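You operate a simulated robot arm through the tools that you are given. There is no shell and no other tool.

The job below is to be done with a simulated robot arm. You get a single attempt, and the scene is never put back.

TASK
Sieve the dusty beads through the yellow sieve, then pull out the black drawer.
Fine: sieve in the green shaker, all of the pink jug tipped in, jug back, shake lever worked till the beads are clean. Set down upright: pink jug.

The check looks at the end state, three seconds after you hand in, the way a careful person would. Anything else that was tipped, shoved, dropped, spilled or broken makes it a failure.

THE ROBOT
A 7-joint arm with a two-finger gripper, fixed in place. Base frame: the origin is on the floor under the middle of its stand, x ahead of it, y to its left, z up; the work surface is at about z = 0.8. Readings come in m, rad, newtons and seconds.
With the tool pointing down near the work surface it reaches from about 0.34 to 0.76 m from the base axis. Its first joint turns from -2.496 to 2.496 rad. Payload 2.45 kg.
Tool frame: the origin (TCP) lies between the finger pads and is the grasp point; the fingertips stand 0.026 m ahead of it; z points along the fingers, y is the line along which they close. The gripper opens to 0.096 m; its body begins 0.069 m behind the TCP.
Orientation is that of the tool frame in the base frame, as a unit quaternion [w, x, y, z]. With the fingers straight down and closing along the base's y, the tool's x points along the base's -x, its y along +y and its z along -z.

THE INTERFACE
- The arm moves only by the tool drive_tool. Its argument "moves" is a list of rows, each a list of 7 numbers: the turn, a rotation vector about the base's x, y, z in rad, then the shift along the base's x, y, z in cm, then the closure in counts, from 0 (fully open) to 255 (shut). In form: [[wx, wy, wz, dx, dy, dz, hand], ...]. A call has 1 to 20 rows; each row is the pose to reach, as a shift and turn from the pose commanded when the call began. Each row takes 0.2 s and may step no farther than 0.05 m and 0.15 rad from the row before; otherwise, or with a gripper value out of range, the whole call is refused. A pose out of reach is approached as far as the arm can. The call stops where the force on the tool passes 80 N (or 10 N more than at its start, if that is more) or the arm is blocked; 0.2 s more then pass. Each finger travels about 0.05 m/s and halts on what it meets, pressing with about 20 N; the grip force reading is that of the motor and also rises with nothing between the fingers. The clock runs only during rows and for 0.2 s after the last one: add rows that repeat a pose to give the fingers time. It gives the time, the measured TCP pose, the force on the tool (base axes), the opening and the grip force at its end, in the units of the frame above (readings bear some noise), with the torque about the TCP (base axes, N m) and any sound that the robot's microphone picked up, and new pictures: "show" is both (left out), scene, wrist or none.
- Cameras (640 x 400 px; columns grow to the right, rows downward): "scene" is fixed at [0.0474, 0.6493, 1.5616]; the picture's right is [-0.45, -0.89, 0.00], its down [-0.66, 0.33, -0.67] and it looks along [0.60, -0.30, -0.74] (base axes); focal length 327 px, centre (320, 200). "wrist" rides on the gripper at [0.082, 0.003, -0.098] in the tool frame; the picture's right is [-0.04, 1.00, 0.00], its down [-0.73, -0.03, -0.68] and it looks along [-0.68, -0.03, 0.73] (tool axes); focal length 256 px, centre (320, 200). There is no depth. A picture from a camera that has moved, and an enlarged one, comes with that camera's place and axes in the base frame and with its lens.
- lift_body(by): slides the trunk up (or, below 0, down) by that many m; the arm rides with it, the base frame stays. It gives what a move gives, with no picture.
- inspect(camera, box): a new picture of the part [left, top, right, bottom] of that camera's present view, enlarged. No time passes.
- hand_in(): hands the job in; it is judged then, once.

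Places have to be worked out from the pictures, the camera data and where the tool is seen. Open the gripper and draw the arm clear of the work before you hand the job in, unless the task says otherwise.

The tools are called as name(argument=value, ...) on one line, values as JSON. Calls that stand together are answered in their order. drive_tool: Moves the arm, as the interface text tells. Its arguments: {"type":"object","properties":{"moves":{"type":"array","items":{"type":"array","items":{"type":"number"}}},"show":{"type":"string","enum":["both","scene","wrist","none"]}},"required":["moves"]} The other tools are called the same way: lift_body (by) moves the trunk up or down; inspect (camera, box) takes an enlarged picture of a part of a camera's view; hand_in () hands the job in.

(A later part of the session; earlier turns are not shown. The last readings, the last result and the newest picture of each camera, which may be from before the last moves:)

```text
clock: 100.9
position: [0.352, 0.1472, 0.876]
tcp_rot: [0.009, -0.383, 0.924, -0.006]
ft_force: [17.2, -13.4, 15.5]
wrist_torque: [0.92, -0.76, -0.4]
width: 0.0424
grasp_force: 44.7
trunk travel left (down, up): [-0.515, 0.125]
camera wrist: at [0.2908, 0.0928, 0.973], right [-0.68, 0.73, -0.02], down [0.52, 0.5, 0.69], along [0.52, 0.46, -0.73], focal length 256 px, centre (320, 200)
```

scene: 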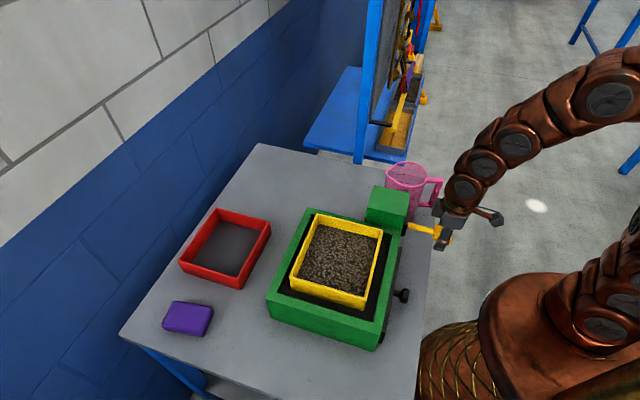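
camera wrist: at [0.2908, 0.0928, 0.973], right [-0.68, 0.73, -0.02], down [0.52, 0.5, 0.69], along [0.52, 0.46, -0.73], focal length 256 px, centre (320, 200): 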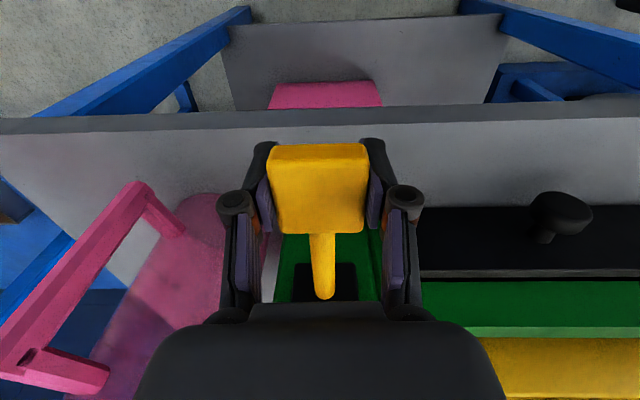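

The lever follows downward with modest resistance of about 15 N, so it works up and down. I'll trim the sideways force and push further down to find its travel.

drive_tool(moves=[[0, 0, 0.005, 0.04, -0.04, -0.3, 255], [0, 0, 0.005, 0.06, -0.06, -0.6, 255], [0, 0, 0.005, 0.06, -0.06, -0.9, 255], [0, 0, 0.005, 0.06, -0.06, -0.9, 255]], show="both")

inspect(camera="scene", box=[375, 180, 475, 265])

```text
clock: 101.9
position: [0.3527, 0.1473, 0.8673]
tcp_rot: [0.009, -0.385, 0.923, -0.007]
ft_force: [23.4, 7.5, 17.7]
wrist_torque: [0.62, -0.77, -1.02]
width: 0.0423
grasp_force: 44.7
trunk travel left (down, up): [-0.515, 0.125]
camera wrist: at [0.2914, 0.0928, 0.9638], right [-0.68, 0.73, -0.02], down [0.52, 0.51, 0.69], along [0.51, 0.46, -0.73], focal length 256 px, centre (320, 200)
```

scene: 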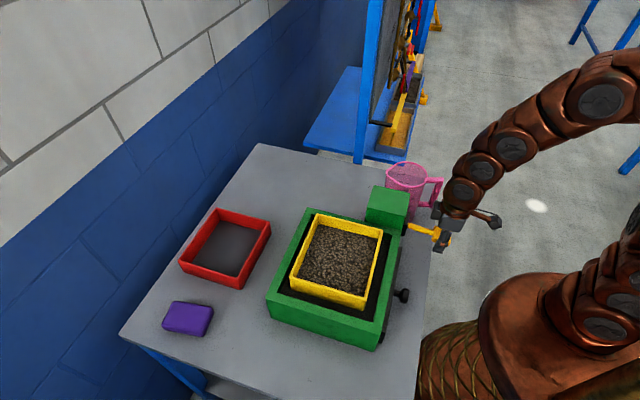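
wrist: 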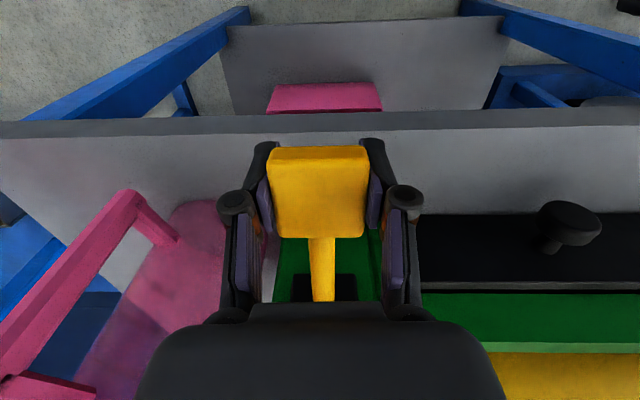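

```text
4.71 times, centred on (425, 222) of scene
camera zoom: at [0.0474, 0.6493, 1.5616], right [-0.45, -0.89, 0.0], down [-0.66, 0.33, -0.67], along [0.6, -0.3, -0.74], focal length 1540 px, centre (-174, 94)
```

zoom: 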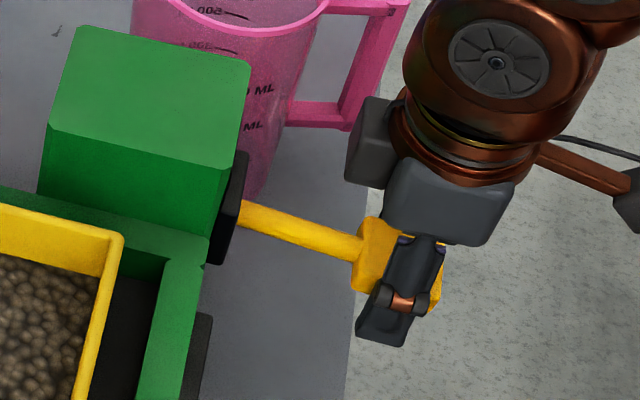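

The lever pivots downward about its root, following a slight arc towards the housing. I'll continue down along that arc to find the lower stop.

drive_tool(moves=[[0, 0, 0, 0.1, 0.1, -0.4, 255], [0, 0, 0, 0.17, 0.17, -0.8, 255], [0, 0, 0, 0.24, 0.24, -1.2, 255], [0, 0, 0, 0.32, 0.32, -1.6, 255], [0, 0, 0, 0.32, 0.32, -1.6, 255]], show="both")

```text
clock: 103.1
position: [0.3526, 0.1481, 0.8503]
tcp_rot: [0.006, -0.385, 0.923, -0.007]
ft_force: [3.1, -18.6, 9.3]
wrist_torque: [0.55, -0.62, -1.04]
width: 0.0422
grasp_force: 44.5
trunk travel left (down, up): [-0.515, 0.125]
heard: click
camera wrist: at [0.2931, 0.0944, 0.9478], right [-0.68, 0.73, -0.02], down [0.53, 0.51, 0.68], along [0.51, 0.46, -0.73], focal length 256 px, centre (320, 200)
```

scene: 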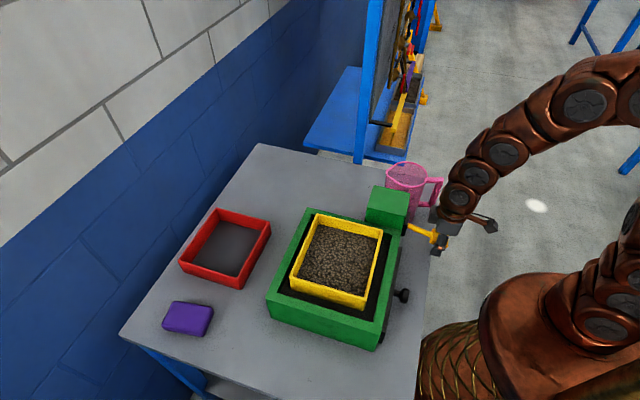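
wrist: 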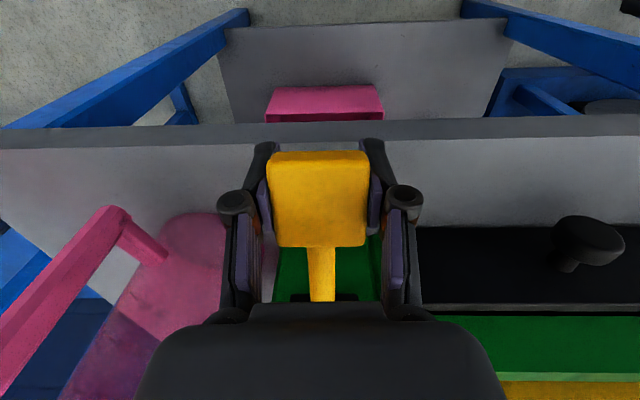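

A click sounded at the low end of the stroke. I'll bring the lever up through neutral to the opposite end along the arc and listen again.

drive_tool(moves=[[0, 0, 0, -0.12, -0.18, 0.8, 255], [0, 0, 0, -0.22, -0.28, 1.6, 255], [0, 0, 0, -0.28, -0.34, 2.3, 255], [0, 0, 0, -0.3, -0.36, 3.05, 255], [0, 0, 0, -0.28, -0.34, 3.8, 255], [0, 0, 0, -0.22, -0.28, 4.6, 255], [0, 0, 0, -0.13, -0.19, 5.3, 255], [0, 0, 0, 0.03, -0.03, 6.1, 255], [0, 0, 0, 0.03, -0.03, 6.1, 255]], show="both")

inspect(camera="scene", box=[270, 195, 410, 325])

```text
clock: 105.1
position: [0.3537, 0.1493, 0.911]
tcp_rot: [0.007, -0.386, 0.923, -0.007]
ft_force: [0.2, -16.1, -36.7]
wrist_torque: [0.02, -0.03, -0.48]
width: 0.0436
grasp_force: 44.6
trunk travel left (down, up): [-0.515, 0.125]
camera wrist: at [0.2936, 0.0953, 1.0078], right [-0.68, 0.73, -0.02], down [0.52, 0.51, 0.68], along [0.51, 0.46, -0.73], focal length 256 px, centre (320, 200)
```

scene: 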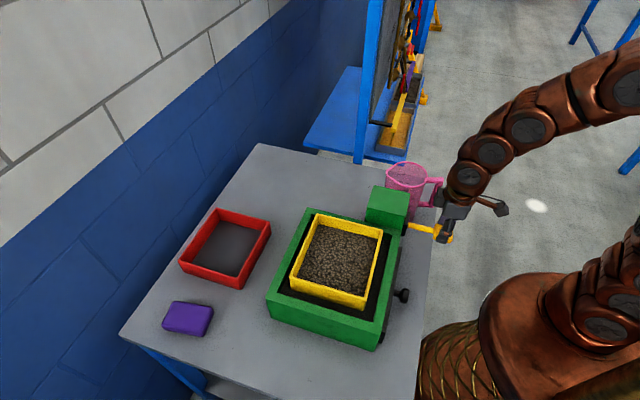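
wrist: 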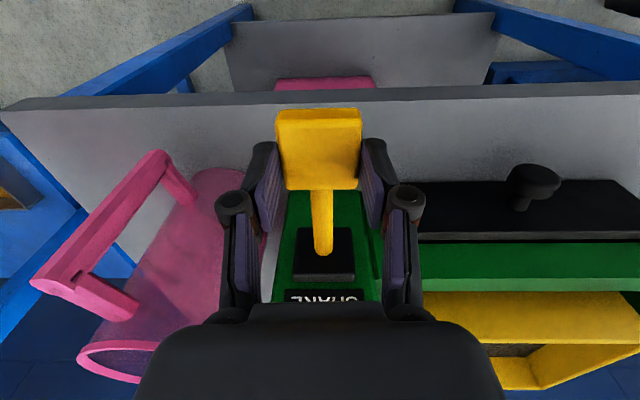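

```text
3.08 times, centred on (340, 260) of scene
camera zoom: at [0.0474, 0.6493, 1.5616], right [-0.45, -0.89, 0.0], down [-0.66, 0.33, -0.67], along [0.6, -0.3, -0.74], focal length 1007 px, centre (258, 15)
```

zoom: 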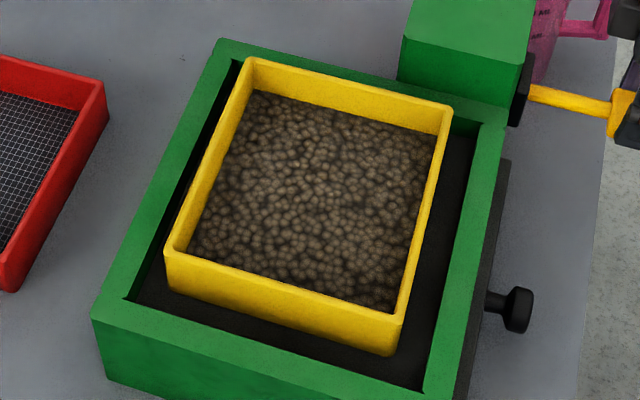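

The lever's upper stop is its rest position: the knob slipped in the grip and the force rose to 37 N. So one stroke goes from rest down about 3 cm to the click. I'll reopen and re-seat the grip at the knob's mid-height.

drive_tool(moves=[[0, 0, 0, 0, 0, -0.5, 255], [0, 0, 0, 0, 0, -0.5, 90], [0, 0, 0, 0, 0, -0.5, 90], [0, 0, 0, 0, 0, -0.5, 90], [0, 0, 0, -0.15, -0.15, -2, 90], [0, 0, 0, -0.2, -0.25, -3.2, 90], [0, 0, 0, -0.2, -0.25, -3.2, 90]], show="both")

inspect(camera="wrist", box=[220, 120, 420, 310])

```text
clock: 106.7
position: [0.3536, 0.148, 0.8797]
tcp_rot: [0.008, -0.385, 0.923, -0.007]
ft_force: [-0.9, 0.0, 0.2]
wrist_torque: [0.01, -0.01, 0.01]
width: 0.0622
grasp_force: 0.2
trunk travel left (down, up): [-0.515, 0.125]
camera wrist: at [0.2921, 0.0927, 0.977], right [-0.68, 0.73, -0.02], down [0.52, 0.51, 0.69], along [0.51, 0.46, -0.73], focal length 256 px, centre (320, 200)
```

scene: 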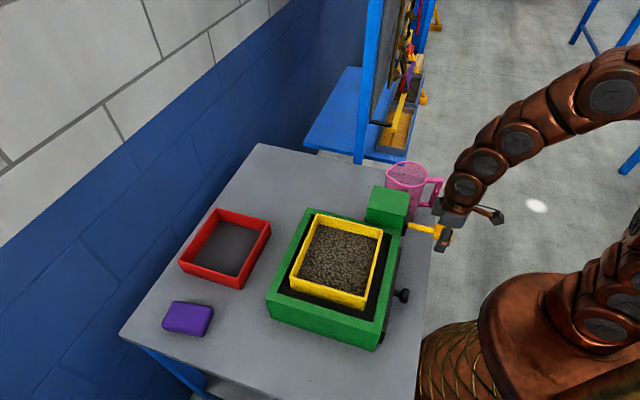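
wrist: 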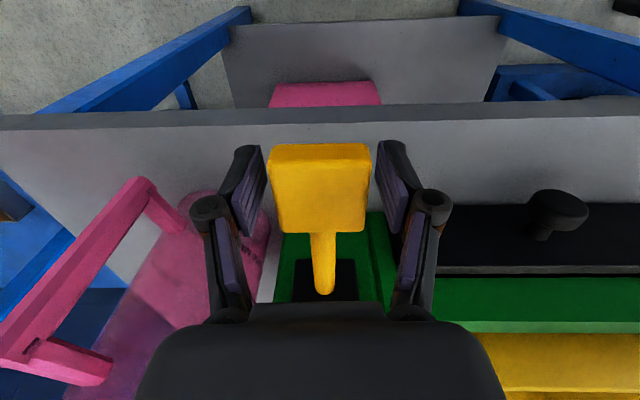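

```text
2.11 times, centred on (320, 215) of wrist
camera zoom: at [0.2921, 0.0927, 0.977], right [-0.68, 0.73, -0.02], down [0.52, 0.51, 0.69], along [0.51, 0.46, -0.73], focal length 539 px, centre (320, 168)
```

zoom: 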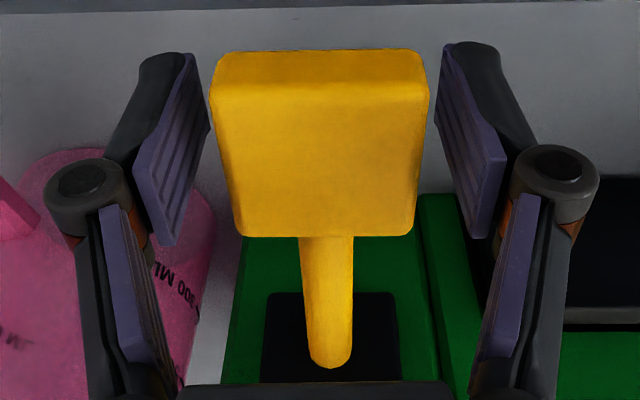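

The knob is centred with the lever at rest. I'll close, then do a down-stroke and open at the bottom to see if the lever springs back by itself.

drive_tool(moves=[[0, 0, 0, 0, 0, 0, 255], [0, 0, 0, 0, 0, 0, 255], [0, 0, 0, 0, 0, 0, 255], [0, 0, 0, 0.02, 0.02, -0.7, 255], [0, 0, 0, 0.08, 0.08, -1.5, 255], [0, 0, 0, 0.18, 0.18, -2.3, 255], [0, 0, 0, 0.34, 0.34, -3.1, 255], [0, 0, 0, 0.34, 0.34, -3.1, 255], [0, 0, 0, 0.34, 0.34, -3.1, 90], [0, 0, 0, 0.34, 0.34, -3.1, 90], [0, 0, 0, 0.34, 0.34, -3.1, 90]], show="both")

inspect(camera="scene", box=[375, 180, 475, 265])

```text
clock: 109.1
position: [0.3558, 0.1523, 0.8481]
tcp_rot: [0.007, -0.385, 0.923, -0.007]
ft_force: [0.2, -0.3, 0.3]
wrist_torque: [0.0, 0.02, 0.02]
width: 0.0621
grasp_force: 0.1
trunk travel left (down, up): [-0.515, 0.125]
heard: click
camera wrist: at [0.2957, 0.0967, 0.9448], right [-0.68, 0.73, -0.02], down [0.52, 0.51, 0.69], along [0.51, 0.46, -0.73], focal length 256 px, centre (320, 200)
```

scene: 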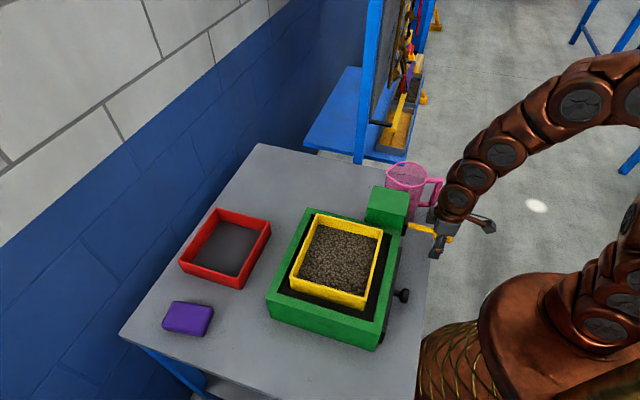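
wrist: 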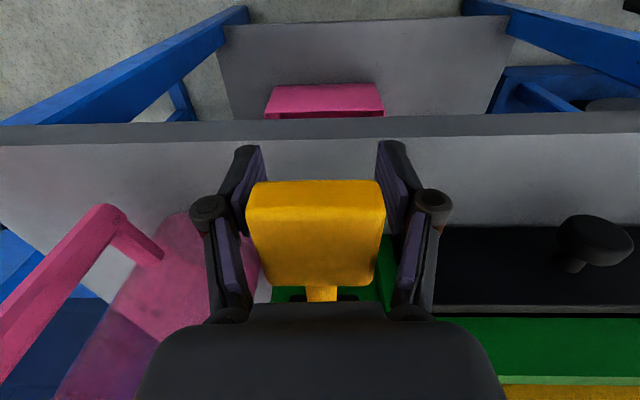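

```text
4.71 times, centred on (425, 222) of scene
camera zoom: at [0.0474, 0.6493, 1.5616], right [-0.45, -0.89, 0.0], down [-0.66, 0.33, -0.67], along [0.6, -0.3, -0.74], focal length 1540 px, centre (-174, 94)
```

zoom: 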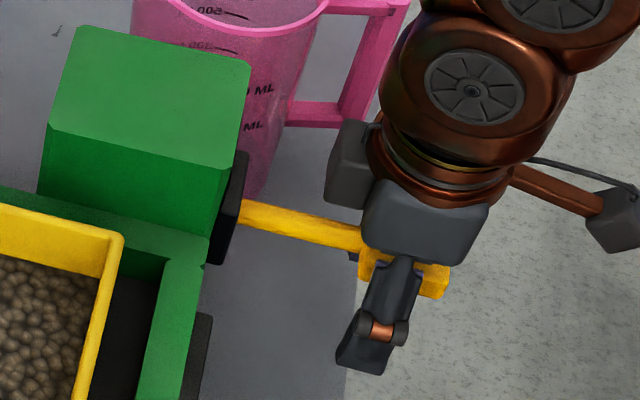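

The lever springs back by itself, so I can simply press it from above. I'll rise clear, close the fingers and hover above the knob.

drive_tool(moves=[[0, 0, 0, 0, 0, 3, 90], [0, 0, 0, -0.2, -0.2, 7, 90], [0, 0, 0, -0.3, -0.4, 11, 90], [0, 0, 0, -0.3, -0.4, 11, 255], [0, 0, 0, -0.3, -0.4, 11, 255], [0, 0, 0, -0.3, -0.4, 11, 255], [0, 0, 0, -0.3, -0.4, 11, 255]], show="both")

inspect(camera="scene", box=[270, 195, 410, 325])

```text
clock: 110.7
position: [0.3533, 0.1478, 0.9581]
tcp_rot: [0.007, -0.386, 0.923, -0.007]
ft_force: [0.7, -0.1, 0.4]
wrist_torque: [-0.03, -0.01, -0.01]
width: 0.0
grasp_force: 19.4
trunk travel left (down, up): [-0.515, 0.125]
camera wrist: at [0.2925, 0.0925, 1.0548], right [-0.68, 0.73, -0.02], down [0.52, 0.51, 0.69], along [0.51, 0.46, -0.73], focal length 256 px, centre (320, 200)
```

scene: 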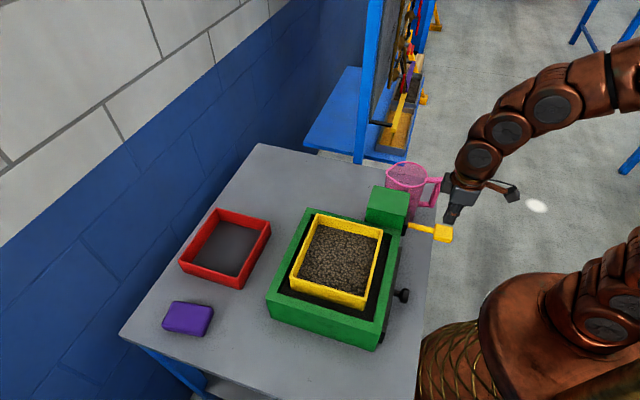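
wrist: 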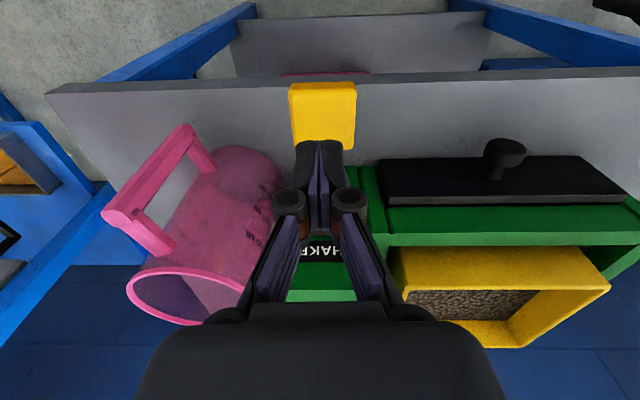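

```text
3.08 times, centred on (340, 260) of scene
camera zoom: at [0.0474, 0.6493, 1.5616], right [-0.45, -0.89, 0.0], down [-0.66, 0.33, -0.67], along [0.6, -0.3, -0.74], focal length 1007 px, centre (258, 15)
```

zoom: 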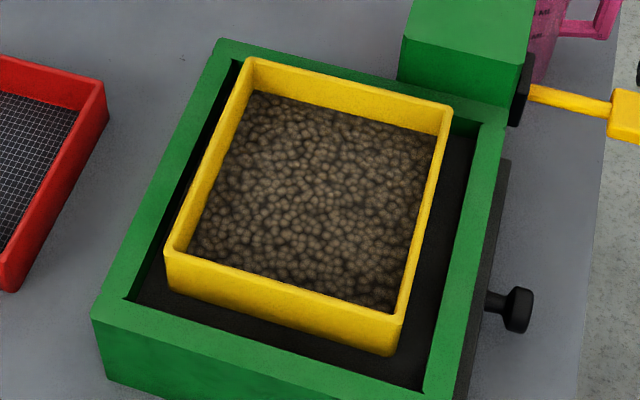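

Closed fingertips are above the knob. First I'll do one test press of about 3.3 cm of lever travel and return, checking force and sound.

drive_tool(moves=[[0, 0, 0, -0.2, -0.2, -3.5, 255], [0, 0, 0, -0.2, -0.2, -5.5, 255], [0, 0, 0, -0.2, -0.2, -7.4, 255], [0, 0, 0, -0.2, -0.2, -7.4, 255]], show="both")

```text
clock: 111.5
position: [0.3503, 0.1442, 0.8938]
tcp_rot: [0.014, -0.385, 0.923, -0.005]
ft_force: [-31.2, -13.1, 71.6]
wrist_torque: [0.33, 0.1, 0.33]
width: 0.0058
grasp_force: 28.2
trunk travel left (down, up): [-0.515, 0.125]
heard: click
stopped in row 4: the force on the tool passed its limit at 98 N (the readings are from after the stop); the commanded pose is now the measured one
camera wrist: at [0.2895, 0.0902, 0.9893], right [-0.68, 0.73, -0.02], down [0.52, 0.5, 0.69], along [0.52, 0.46, -0.72], focal length 256 px, centre (320, 200)
```

scene: 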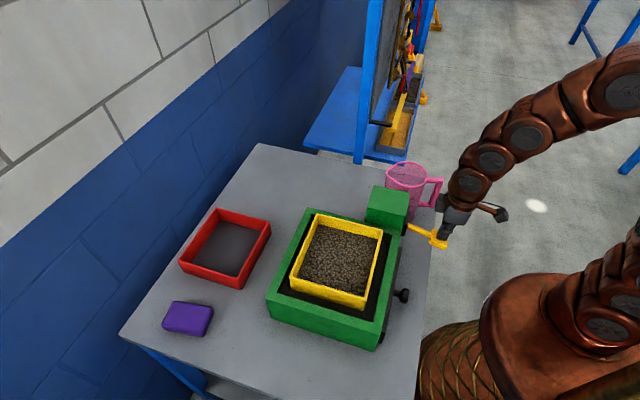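
wrist: 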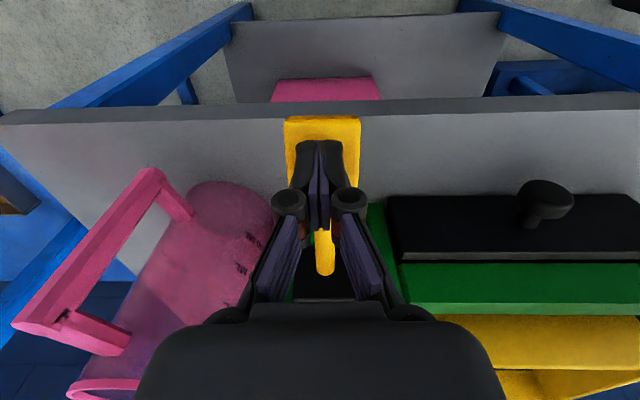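

The click came and the lower stop is at TCP z≈0.894, where the force limit tripped. From here I'll do repeated strokes: up 3.4 cm to release, then down to just short of the hard stop.

drive_tool(moves=[[0, 0, 0, 0, 0, 1.7, 255], [0, 0, 0, 0, 0, 3.4, 255], [0, 0, 0, 0, 0, 3.4, 255], [0, 0, 0, 0, 0, 1.7, 255], [0, 0, 0, 0, 0, 0.3, 255], [0, 0, 0, 0, 0, 0.3, 255]], show="none")

```text
clock: 113.0
position: [0.3547, 0.1448, 0.8943]
tcp_rot: [0.014, -0.384, 0.923, -0.006]
ft_force: [-3.4, 0.1, 40.9]
wrist_torque: [0.42, -0.23, 0.0]
width: 0.0059
grasp_force: 28.5
trunk travel left (down, up): [-0.515, 0.125]
heard: click
```

A click came again at 41 N, within limits. I'll run a series of four strokes per call.

drive_tool(moves=[[0, 0, 0, 0, 0, 1.6, 255], [0, 0, 0, 0, 0, 3.2, 255], [0, 0, 0, 0, 0, 3.2, 255], [0, 0, 0, 0, 0, 1.6, 255], [0, 0, 0, 0, 0, 0, 255], [0, 0, 0, 0, 0, 1.6, 255], [0, 0, 0, 0, 0, 3.2, 255], [0, 0, 0, 0, 0, 3.2, 255], [0, 0, 0, 0, 0, 1.6, 255], [0, 0, 0, 0, 0, 0, 255], [0, 0, 0, 0, 0, 1.6, 255], [0, 0, 0, 0, 0, 3.2, 255], [0, 0, 0, 0, 0, 3.2, 255], [0, 0, 0, 0, 0, 1.6, 255], [0, 0, 0, 0, 0, 0, 255], [0, 0, 0, 0, 0, 1.6, 255], [0, 0, 0, 0, 0, 3.2, 255], [0, 0, 0, 0, 0, 3.2, 255]], show="scene")

inspect(camera="scene", box=[270, 195, 410, 325])

```text
clock: 116.8
position: [0.3555, 0.1474, 0.9264]
tcp_rot: [0.012, -0.385, 0.923, -0.006]
ft_force: [-0.1, 0.0, 0.1]
wrist_torque: [-0.01, 0.03, -0.05]
width: 0.0002
grasp_force: 28.3
trunk travel left (down, up): [-0.515, 0.125]
heard: click, click, click
```

scene: 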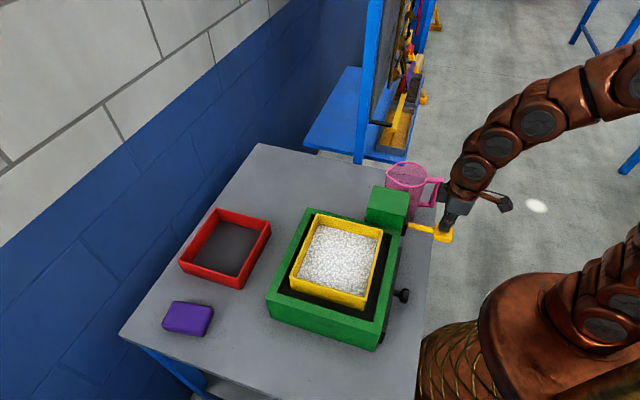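

```text
3.08 times, centred on (340, 260) of scene
camera zoom: at [0.0474, 0.6493, 1.5616], right [-0.45, -0.89, 0.0], down [-0.66, 0.33, -0.67], along [0.6, -0.3, -0.74], focal length 1007 px, centre (258, 15)
```

zoom: 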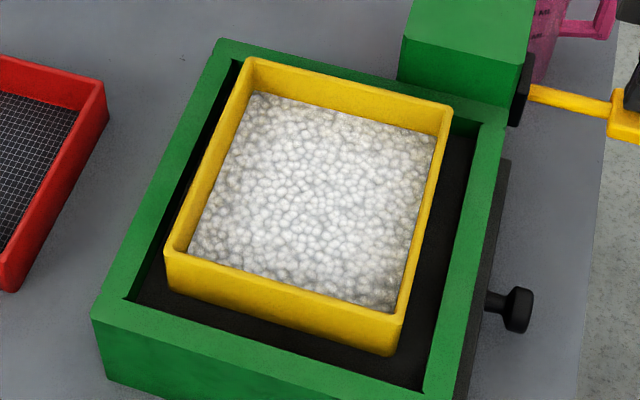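

The beads have turned white. I'll look closer to judge whether they are uniformly clean.

inspect(camera="scene", box=[290, 215, 385, 305])

inspect(camera="scene", box=[360, 170, 480, 320])

```text
4.44 times, centred on (338, 260) of scene
camera zoom: at [0.0474, 0.6493, 1.5616], right [-0.45, -0.89, 0.0], down [-0.66, 0.33, -0.67], along [0.6, -0.3, -0.74], focal length 1454 px, centre (242, -67)
```

zoom: 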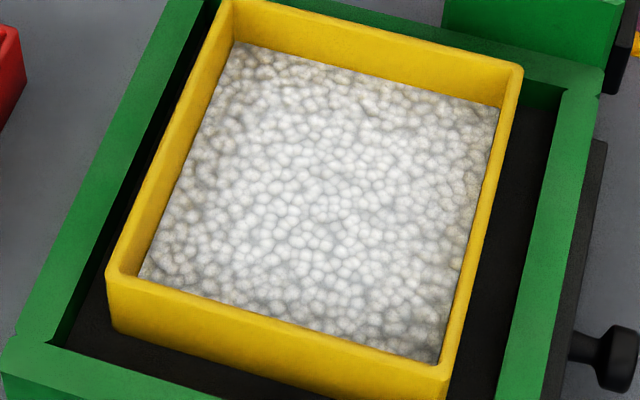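

```text
2.67 times, centred on (420, 245) of scene
camera zoom: at [0.0474, 0.6493, 1.5616], right [-0.45, -0.89, 0.0], down [-0.66, 0.33, -0.67], along [0.6, -0.3, -0.74], focal length 872 px, centre (53, 80)
```

zoom: 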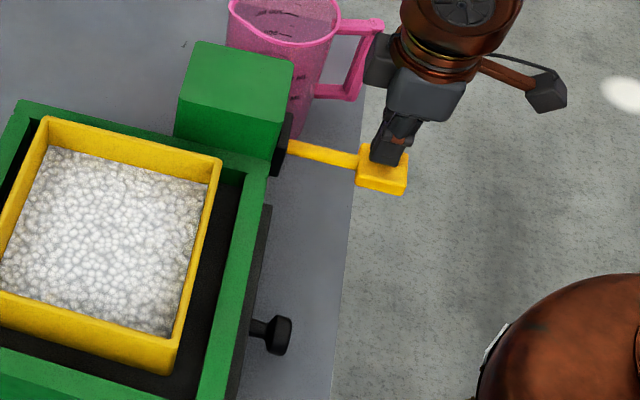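

All the beads are uniformly white, so they're clean. Next is the drawer: its knob head is near p≈0.417, q≈0.029, z≈0.842. I'll rise off the lever, move above the knob and open the gripper.

drive_tool(moves=[[0, 0, 0, 0, 0, 4, 255], [0, 0, 0, 0, 0, 8, 255], [0, 0, 0, 0, 0, 12, 200], [0, 0, 0, -2.1, 4.1, 12, 100], [0, 0, 0, -4.2, 8.2, 12, 60], [0, 0, 0, -6.4, 12.3, 12, 60], [0, 0, 0, -8.5, 16.4, 12, 60], [0, 0, 0, -8.5, 16.4, 12, 60]], show="both")

```text
clock: 118.5
position: [0.2717, 0.3137, 1.0472]
tcp_rot: [0.011, -0.386, 0.923, -0.007]
ft_force: [0.3, 0.0, 0.2]
wrist_torque: [-0.01, 0.06, -0.03]
width: 0.0733
grasp_force: 0.1
trunk travel left (down, up): [-0.515, 0.125]
camera wrist: at [0.2093, 0.2599, 1.1432], right [-0.68, 0.73, -0.02], down [0.52, 0.5, 0.69], along [0.52, 0.46, -0.72], focal length 256 px, centre (320, 200)
```

scene: 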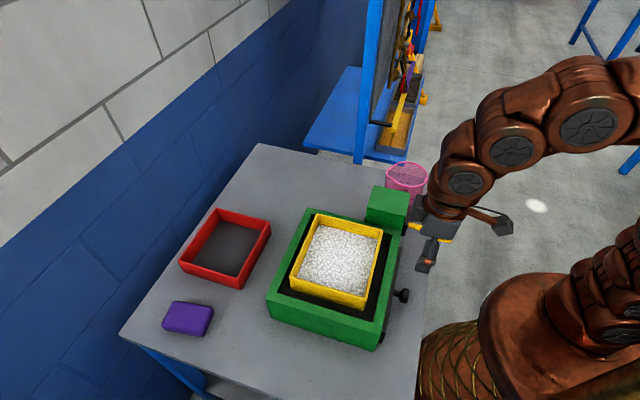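
wrist: 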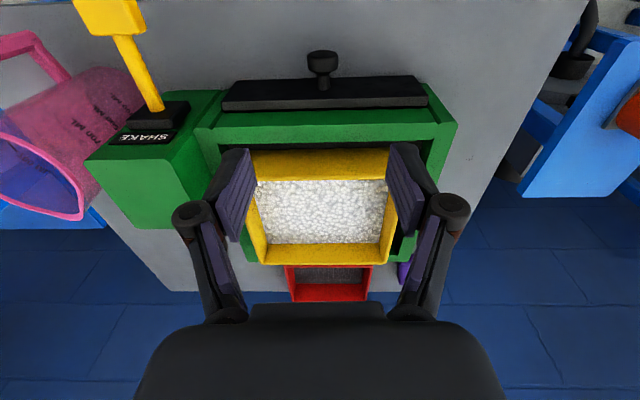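

I'm above the drawer knob, and all beads look white from here too. I'll zoom in to fix the knob's position and shape.

inspect(camera="wrist", box=[210, 30, 470, 160])

inspect(camera="wrist", box=[290, 40, 360, 110])

inspect(camera="scene", box=[370, 260, 430, 320])

```text
2.46 times, centred on (340, 95) of wrist
camera zoom: at [0.2093, 0.2599, 1.1432], right [-0.68, 0.73, -0.02], down [0.52, 0.5, 0.69], along [0.52, 0.46, -0.72], focal length 630 px, centre (271, 458)
```

zoom: 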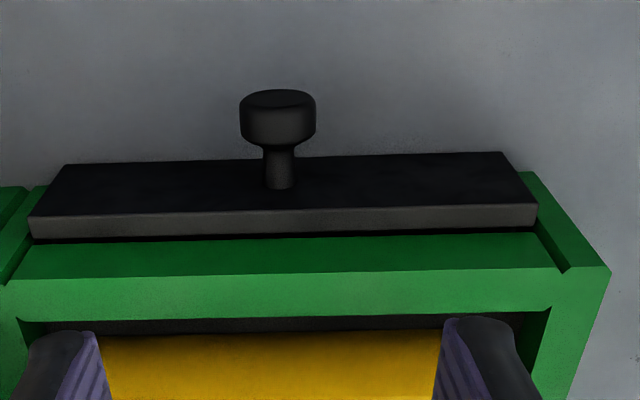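

```text
5.71 times, centred on (325, 75) of wrist
camera zoom: at [0.2093, 0.2599, 1.1432], right [-0.68, 0.73, -0.02], down [0.52, 0.5, 0.69], along [0.52, 0.46, -0.72], focal length 1463 px, centre (291, 914)
```

zoom: 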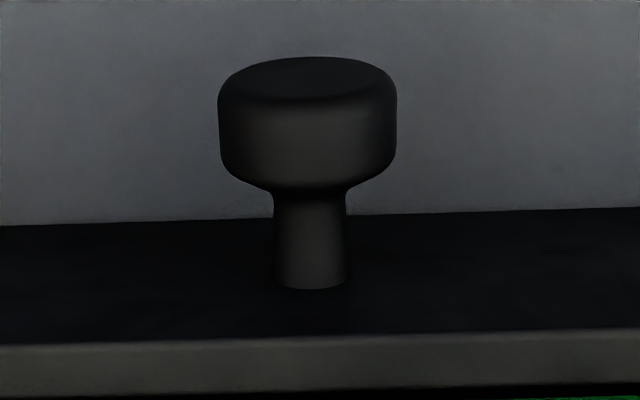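

```text
6.67 times, centred on (400, 290) of scene
camera zoom: at [0.0474, 0.6493, 1.5616], right [-0.45, -0.89, 0.0], down [-0.66, 0.33, -0.67], along [0.6, -0.3, -0.74], focal length 2181 px, centre (-213, -400)
```

zoom: 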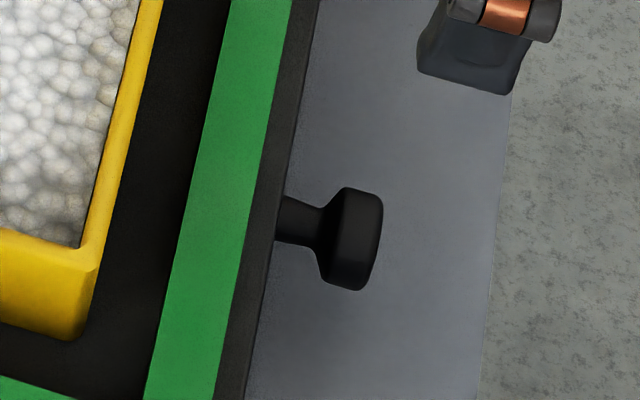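

The knob head is about 34 mm wide at p 0.408–0.423, z≈0.839, and the drawer front is at p≈0.445. I'll lean the hand slightly back to clear the shaker rim and go down around the knob.

drive_tool(moves=[[0.03, -0.03, 0, 0, 0, -3.5, 60], [0.06, -0.06, 0, 0, 0, -7, 60], [0.085, -0.085, 0, 0, 0, -11, 60], [0.085, -0.085, 0, 0, 0, -14.5, 60], [0.085, -0.085, 0, 0, 0, -17, 60], [0.085, -0.085, 0, 0, 0, -17, 60]], show="both")

```text
clock: 120.0
position: [0.2692, 0.309, 0.8746]
tcp_rot: [0.068, -0.384, 0.921, 0.017]
ft_force: [-1.2, 0.0, 0.4]
wrist_torque: [0.01, 0.03, -0.03]
width: 0.0735
grasp_force: 0.0
trunk travel left (down, up): [-0.515, 0.125]
camera wrist: at [0.2002, 0.2465, 0.9603], right [-0.68, 0.73, -0.02], down [0.46, 0.44, 0.77], along [0.57, 0.52, -0.63], focal length 256 px, centre (320, 200)
```

scene: 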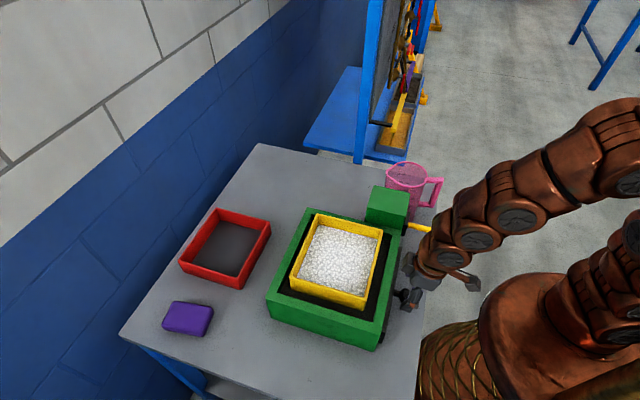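
wrist: 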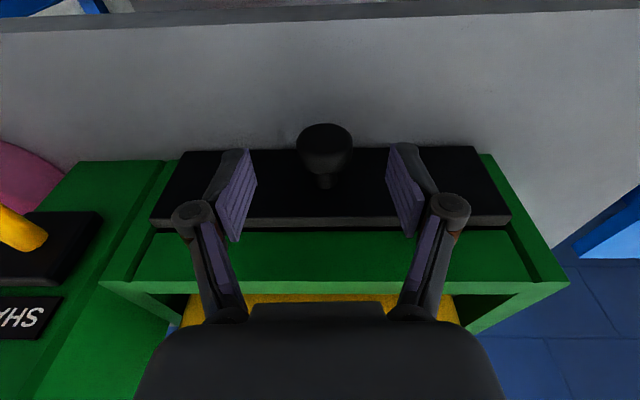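

The knob sits between the fingers with a small offset. I'll correct by 5 mm forward and 2.5 mm left and go down to knob height.

drive_tool(moves=[[0, 0, 0, 0.18, 0.53, -1.2, 60], [0, 0, 0, 0.18, 0.53, -2.4, 60], [0, 0, 0, 0.18, 0.53, -3.5, 60], [0, 0, 0, 0.18, 0.53, -3.5, 60]], show="both")

inspect(camera="wrist", box=[200, 80, 480, 300])

```text
clock: 121.0
position: [0.2712, 0.3164, 0.8394]
tcp_rot: [0.067, -0.383, 0.921, 0.017]
ft_force: [0.6, 0.0, 0.2]
wrist_torque: [0.0, -0.03, 0.02]
width: 0.0734
grasp_force: 0.1
trunk travel left (down, up): [-0.515, 0.125]
camera wrist: at [0.2023, 0.254, 0.9251], right [-0.68, 0.73, -0.02], down [0.46, 0.44, 0.77], along [0.57, 0.52, -0.63], focal length 256 px, centre (320, 200)
```

scene: 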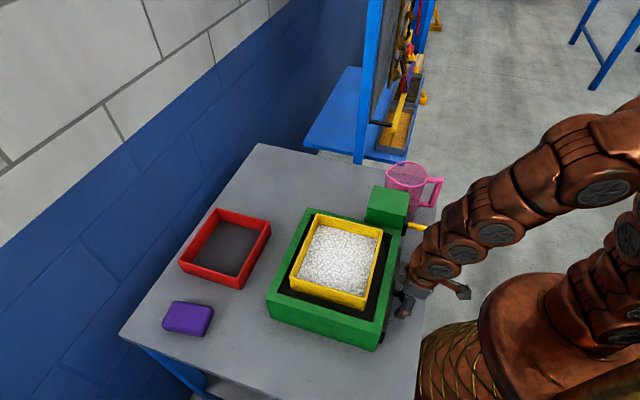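
wrist: 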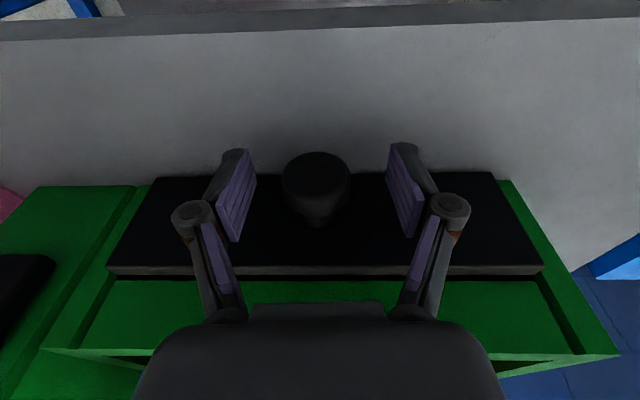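

```text
1.82 times, centred on (340, 190) of wrist
camera zoom: at [0.2023, 0.254, 0.9251], right [-0.68, 0.73, -0.02], down [0.46, 0.44, 0.77], along [0.57, 0.52, -0.63], focal length 465 px, centre (284, 218)
```

zoom: 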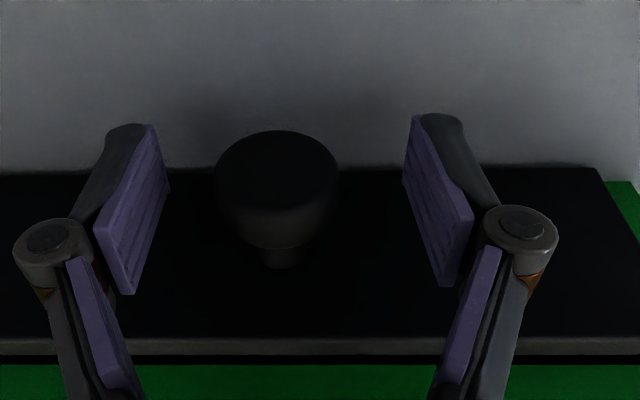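

The knob is between the pads, about 2 mm to one side. I'll nudge over and close.

drive_tool(moves=[[0, 0, 0, 0.14, -0.14, 0, 60], [0, 0, 0, 0.14, -0.14, 0, 255], [0, 0, 0, 0.14, -0.14, 0, 255], [0, 0, 0, 0.14, -0.14, 0, 255], [0, 0, 0, 0.14, -0.14, 0, 255]], show="wrist")

```text
clock: 122.2
position: [0.2718, 0.316, 0.8394]
tcp_rot: [0.067, -0.384, 0.921, 0.017]
ft_force: [3.5, -4.1, 3.3]
wrist_torque: [-0.19, 0.1, -0.02]
width: 0.0323
grasp_force: 43.7
trunk travel left (down, up): [-0.515, 0.125]
camera wrist: at [0.2033, 0.2524, 0.9255], right [-0.68, 0.73, -0.02], down [0.46, 0.44, 0.77], along [0.57, 0.52, -0.63], focal length 256 px, centre (320, 200)
```

wrist: 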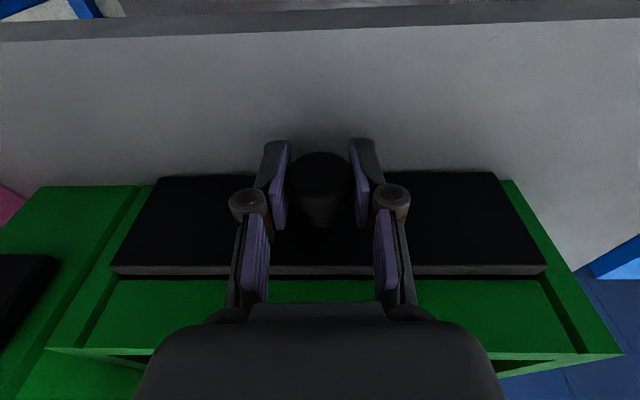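

The knob is gripped, with width 32 mm. I'll pull gently 3 cm towards the robot (-p) and check force and movement.

drive_tool(moves=[[0, 0, 0, -0.5, -0.5, 0, 255], [0, 0, 0, -1.0, -1.0, 0, 255], [0, 0, 0, -1.5, -1.5, 0, 255], [0, 0, 0, -2.1, -2.1, 0, 255], [0, 0, 0, -2.1, -2.1, 0, 255]], show="both")

```text
clock: 123.3
position: [0.2516, 0.293, 0.8381]
tcp_rot: [0.067, -0.383, 0.921, 0.017]
ft_force: [7.7, -6.7, 23.5]
wrist_torque: [-0.14, -0.07, -0.06]
width: 0.0322
grasp_force: 44.9
trunk travel left (down, up): [-0.515, 0.125]
camera wrist: at [0.1815, 0.2306, 0.9252], right [-0.68, 0.73, -0.02], down [0.46, 0.44, 0.77], along [0.57, 0.52, -0.63], focal length 256 px, centre (320, 200)
```

scene: 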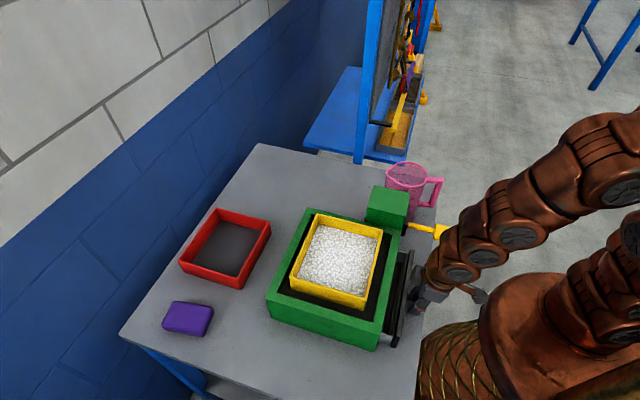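
wrist: 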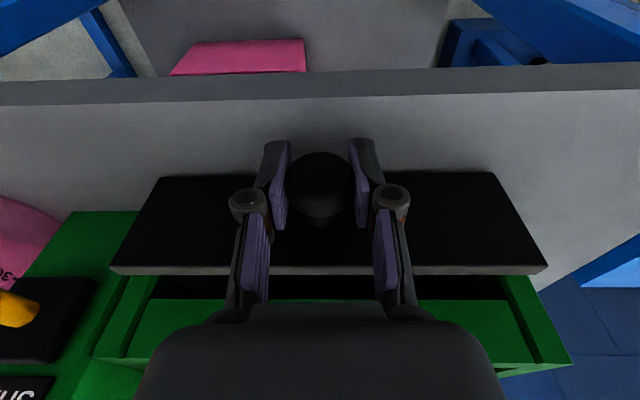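

The drawer slides out, with 3 cm open so far. I'll keep pulling another 5 cm while leaning the hand progressively outward to stay within reach, and ease the vertical load by raising 1 mm.

drive_tool(moves=[[-0.025, 0.025, 0, -0.6, -0.6, 0.1, 255], [-0.05, 0.05, 0, -1.2, -1.2, 0.1, 255], [-0.075, 0.075, 0, -1.8, -1.8, 0.1, 255], [-0.1, 0.1, 0, -2.4, -2.4, 0.1, 255], [-0.125, 0.125, 0, -3.0, -3.0, 0.1, 255], [-0.15, 0.15, 0, -3.5, -3.5, 0.1, 255], [-0.15, 0.15, 0, -3.5, -3.5, 0.1, 255]], show="both")

```text
clock: 125.0
position: [0.2154, 0.2591, 0.8416]
tcp_rot: [-0.03, -0.385, 0.922, -0.024]
ft_force: [6.5, -4.6, -8.3]
wrist_torque: [0.61, -0.72, 0.0]
width: 0.0317
grasp_force: 45.3
trunk travel left (down, up): [-0.515, 0.125]
camera wrist: at [0.1607, 0.21, 0.9449], right [-0.68, 0.73, -0.02], down [0.56, 0.55, 0.62], along [0.47, 0.41, -0.78], focal length 256 px, centre (320, 200)
```

scene: 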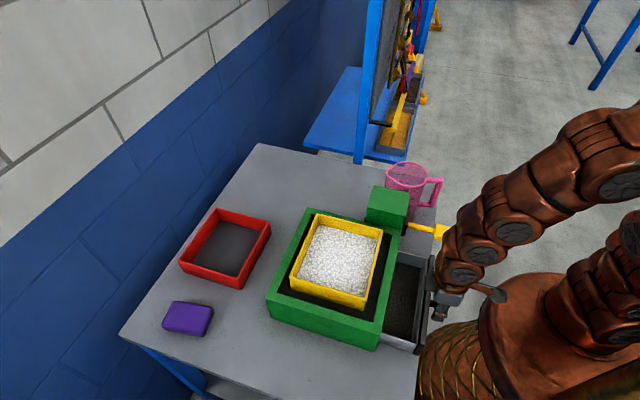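
wrist: 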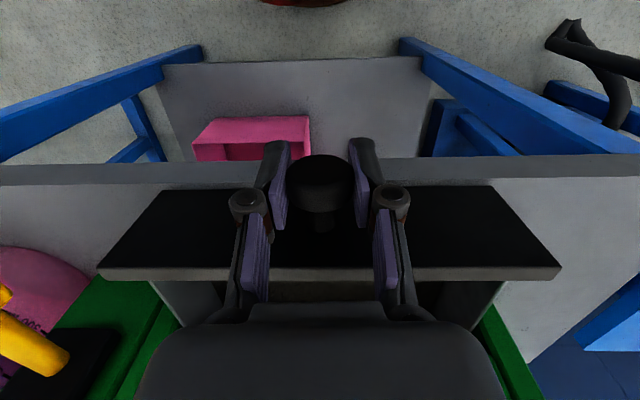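

The drawer is about 8 cm open and its dust is visible inside. I'll continue another 3 cm with more lean and watch for its stop or my reach limit.

drive_tool(moves=[[-0.04, 0.04, 0, -0.5, -0.5, -0.05, 255], [-0.08, 0.08, 0, -1.0, -1.0, -0.05, 255], [-0.12, 0.12, 0, -1.6, -1.6, -0.05, 255], [-0.16, 0.16, 0, -2.1, -2.1, -0.05, 255], [-0.16, 0.16, 0, -2.1, -2.1, -0.05, 255]], show="both")

```text
clock: 126.2
position: [0.1935, 0.2355, 0.8405]
tcp_rot: [-0.136, -0.382, 0.912, -0.066]
ft_force: [-6.3, 6.9, 6.5]
wrist_torque: [0.17, 0.01, 0.01]
width: 0.0317
grasp_force: 45.2
trunk travel left (down, up): [-0.515, 0.125]
camera wrist: at [0.157, 0.206, 0.9575], right [-0.69, 0.73, -0.03], down [0.65, 0.63, 0.43], along [0.33, 0.28, -0.9], focal length 256 px, centre (320, 200)
```

scene: 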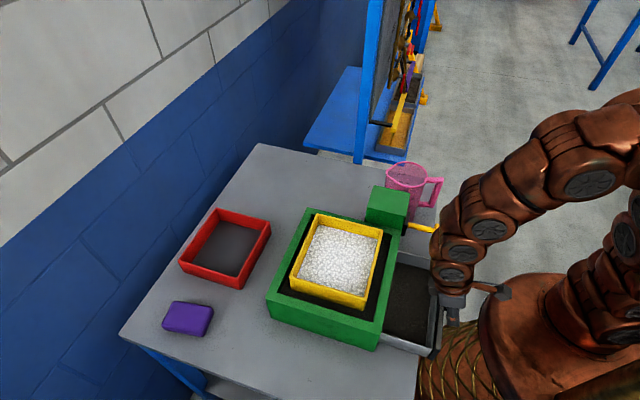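
wrist: 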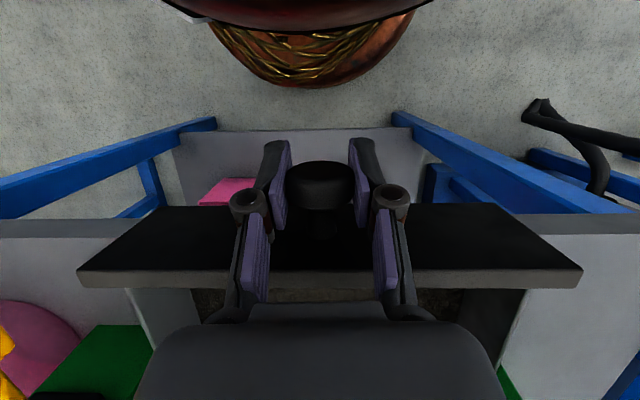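

There's no resistance yet at about 11 cm. I'll pull another 2 cm with slightly more lean and check for the stop.

drive_tool(moves=[[-0.02, 0.02, 0, -0.35, -0.35, 0, 255], [-0.04, 0.04, 0, -0.7, -0.7, 0, 255], [-0.06, 0.06, 0, -1.05, -1.05, 0, 255], [-0.08, 0.08, 0, -1.4, -1.4, 0, 255], [-0.08, 0.08, 0, -1.4, -1.4, 0, 255]], show="both")

```text
clock: 127.3
position: [0.1814, 0.222, 0.8402]
tcp_rot: [-0.187, -0.379, 0.902, -0.088]
ft_force: [-4.3, 6.0, -11.9]
wrist_torque: [0.56, -0.66, 0.08]
width: 0.0317
grasp_force: 44.7
trunk travel left (down, up): [-0.515, 0.125]
camera wrist: at [0.1534, 0.2026, 0.9628], right [-0.69, 0.72, -0.03], down [0.68, 0.66, 0.33], along [0.26, 0.2, -0.94], focal length 256 px, centre (320, 200)
```

scene: 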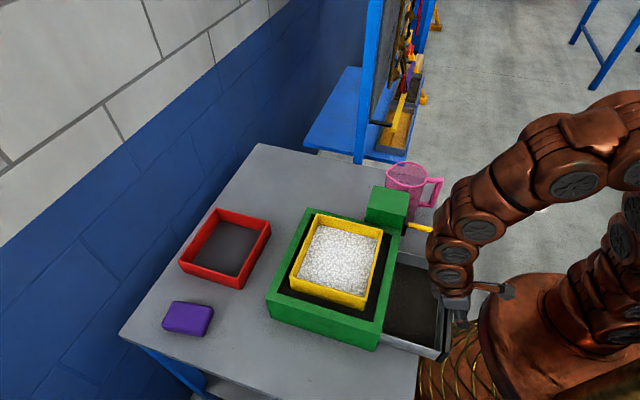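
wrist: 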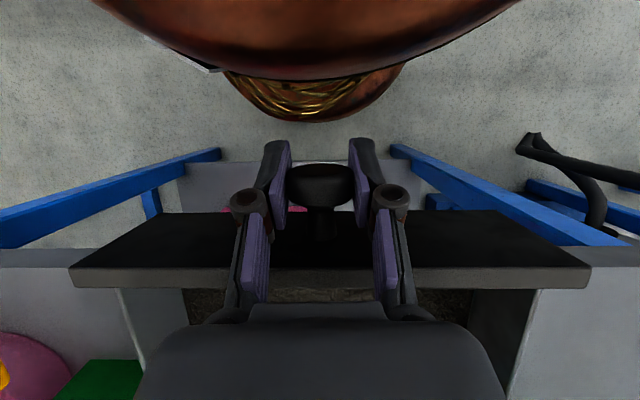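

About 13 cm open and still free. I'll pull another 1.5 cm, watching closely for resistance.

drive_tool(moves=[[-0.015, 0.015, 0, -0.35, -0.35, 0.05, 255], [-0.03, 0.03, 0, -0.7, -0.7, 0.05, 255], [-0.04, 0.04, 0, -1.05, -1.05, 0.05, 255], [-0.04, 0.04, 0, -1.05, -1.05, 0.05, 255]], show="both")

inspect(camera="scene", box=[340, 200, 480, 380])

```text
clock: 128.3
position: [0.1733, 0.2144, 0.8412]
tcp_rot: [-0.209, -0.376, 0.898, -0.095]
ft_force: [31.9, 38.7, 1.3]
wrist_torque: [1.45, -1.3, -1.26]
width: 0.0324
grasp_force: 45.1
trunk travel left (down, up): [-0.515, 0.125]
camera wrist: at [0.1494, 0.1983, 0.9649], right [-0.69, 0.72, -0.03], down [0.69, 0.67, 0.28], along [0.23, 0.17, -0.96], focal length 256 px, centre (320, 200)
```

scene: 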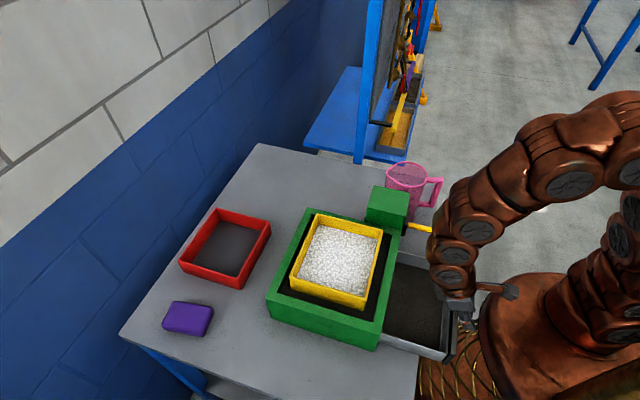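
wrist: 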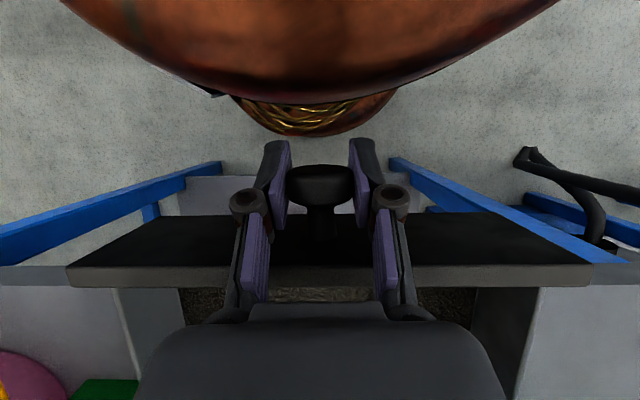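

```text
2.22 times, centred on (410, 290) of scene
camera zoom: at [0.0474, 0.6493, 1.5616], right [-0.45, -0.89, 0.0], down [-0.66, 0.33, -0.67], along [0.6, -0.3, -0.74], focal length 727 px, centre (120, 0)
```

zoom: 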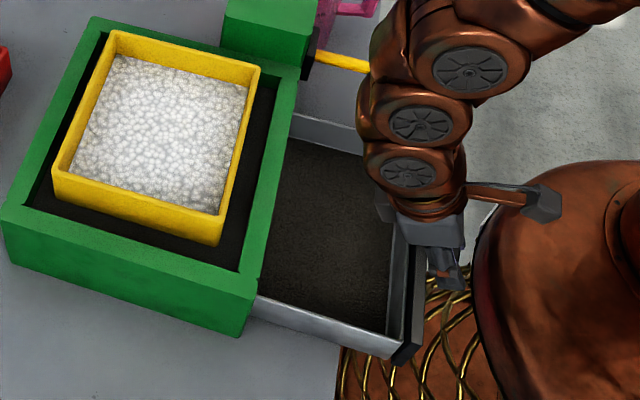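

A firm stop with about 50 N resistance: the drawer is fully open at about 14 cm. I'll relieve the pull by 3 mm and open the gripper.

drive_tool(moves=[[0, 0, 0, 0.12, 0.12, 0, 255], [0, 0, 0, 0.22, 0.22, 0, 255], [0, 0, 0, 0.22, 0.22, 0, 150], [0, 0, 0, 0.22, 0.22, 0, 70], [0, 0, 0, 0.22, 0.22, 0, 40], [0, 0, 0, 0.22, 0.22, 0, 40], [0, 0, 0, 0.22, 0.22, 0, 40]], show="both")

```text
clock: 129.9
position: [0.1729, 0.2159, 0.8413]
tcp_rot: [-0.212, -0.377, 0.896, -0.098]
ft_force: [0.1, -0.1, -0.2]
wrist_torque: [0.01, -0.02, 0.0]
width: 0.0811
grasp_force: 0.0
trunk travel left (down, up): [-0.515, 0.125]
camera wrist: at [0.1497, 0.1991, 0.9649], right [-0.69, 0.72, -0.03], down [0.69, 0.67, 0.27], along [0.22, 0.16, -0.96], focal length 256 px, centre (320, 200)
```

scene: 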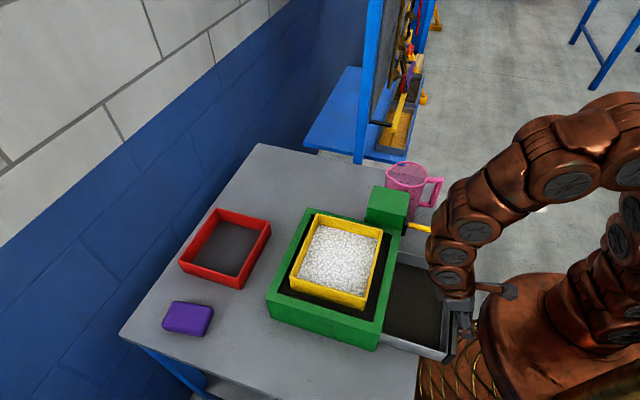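
wrist: 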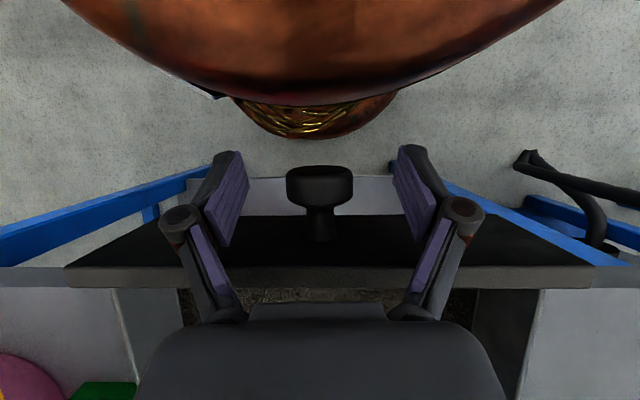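

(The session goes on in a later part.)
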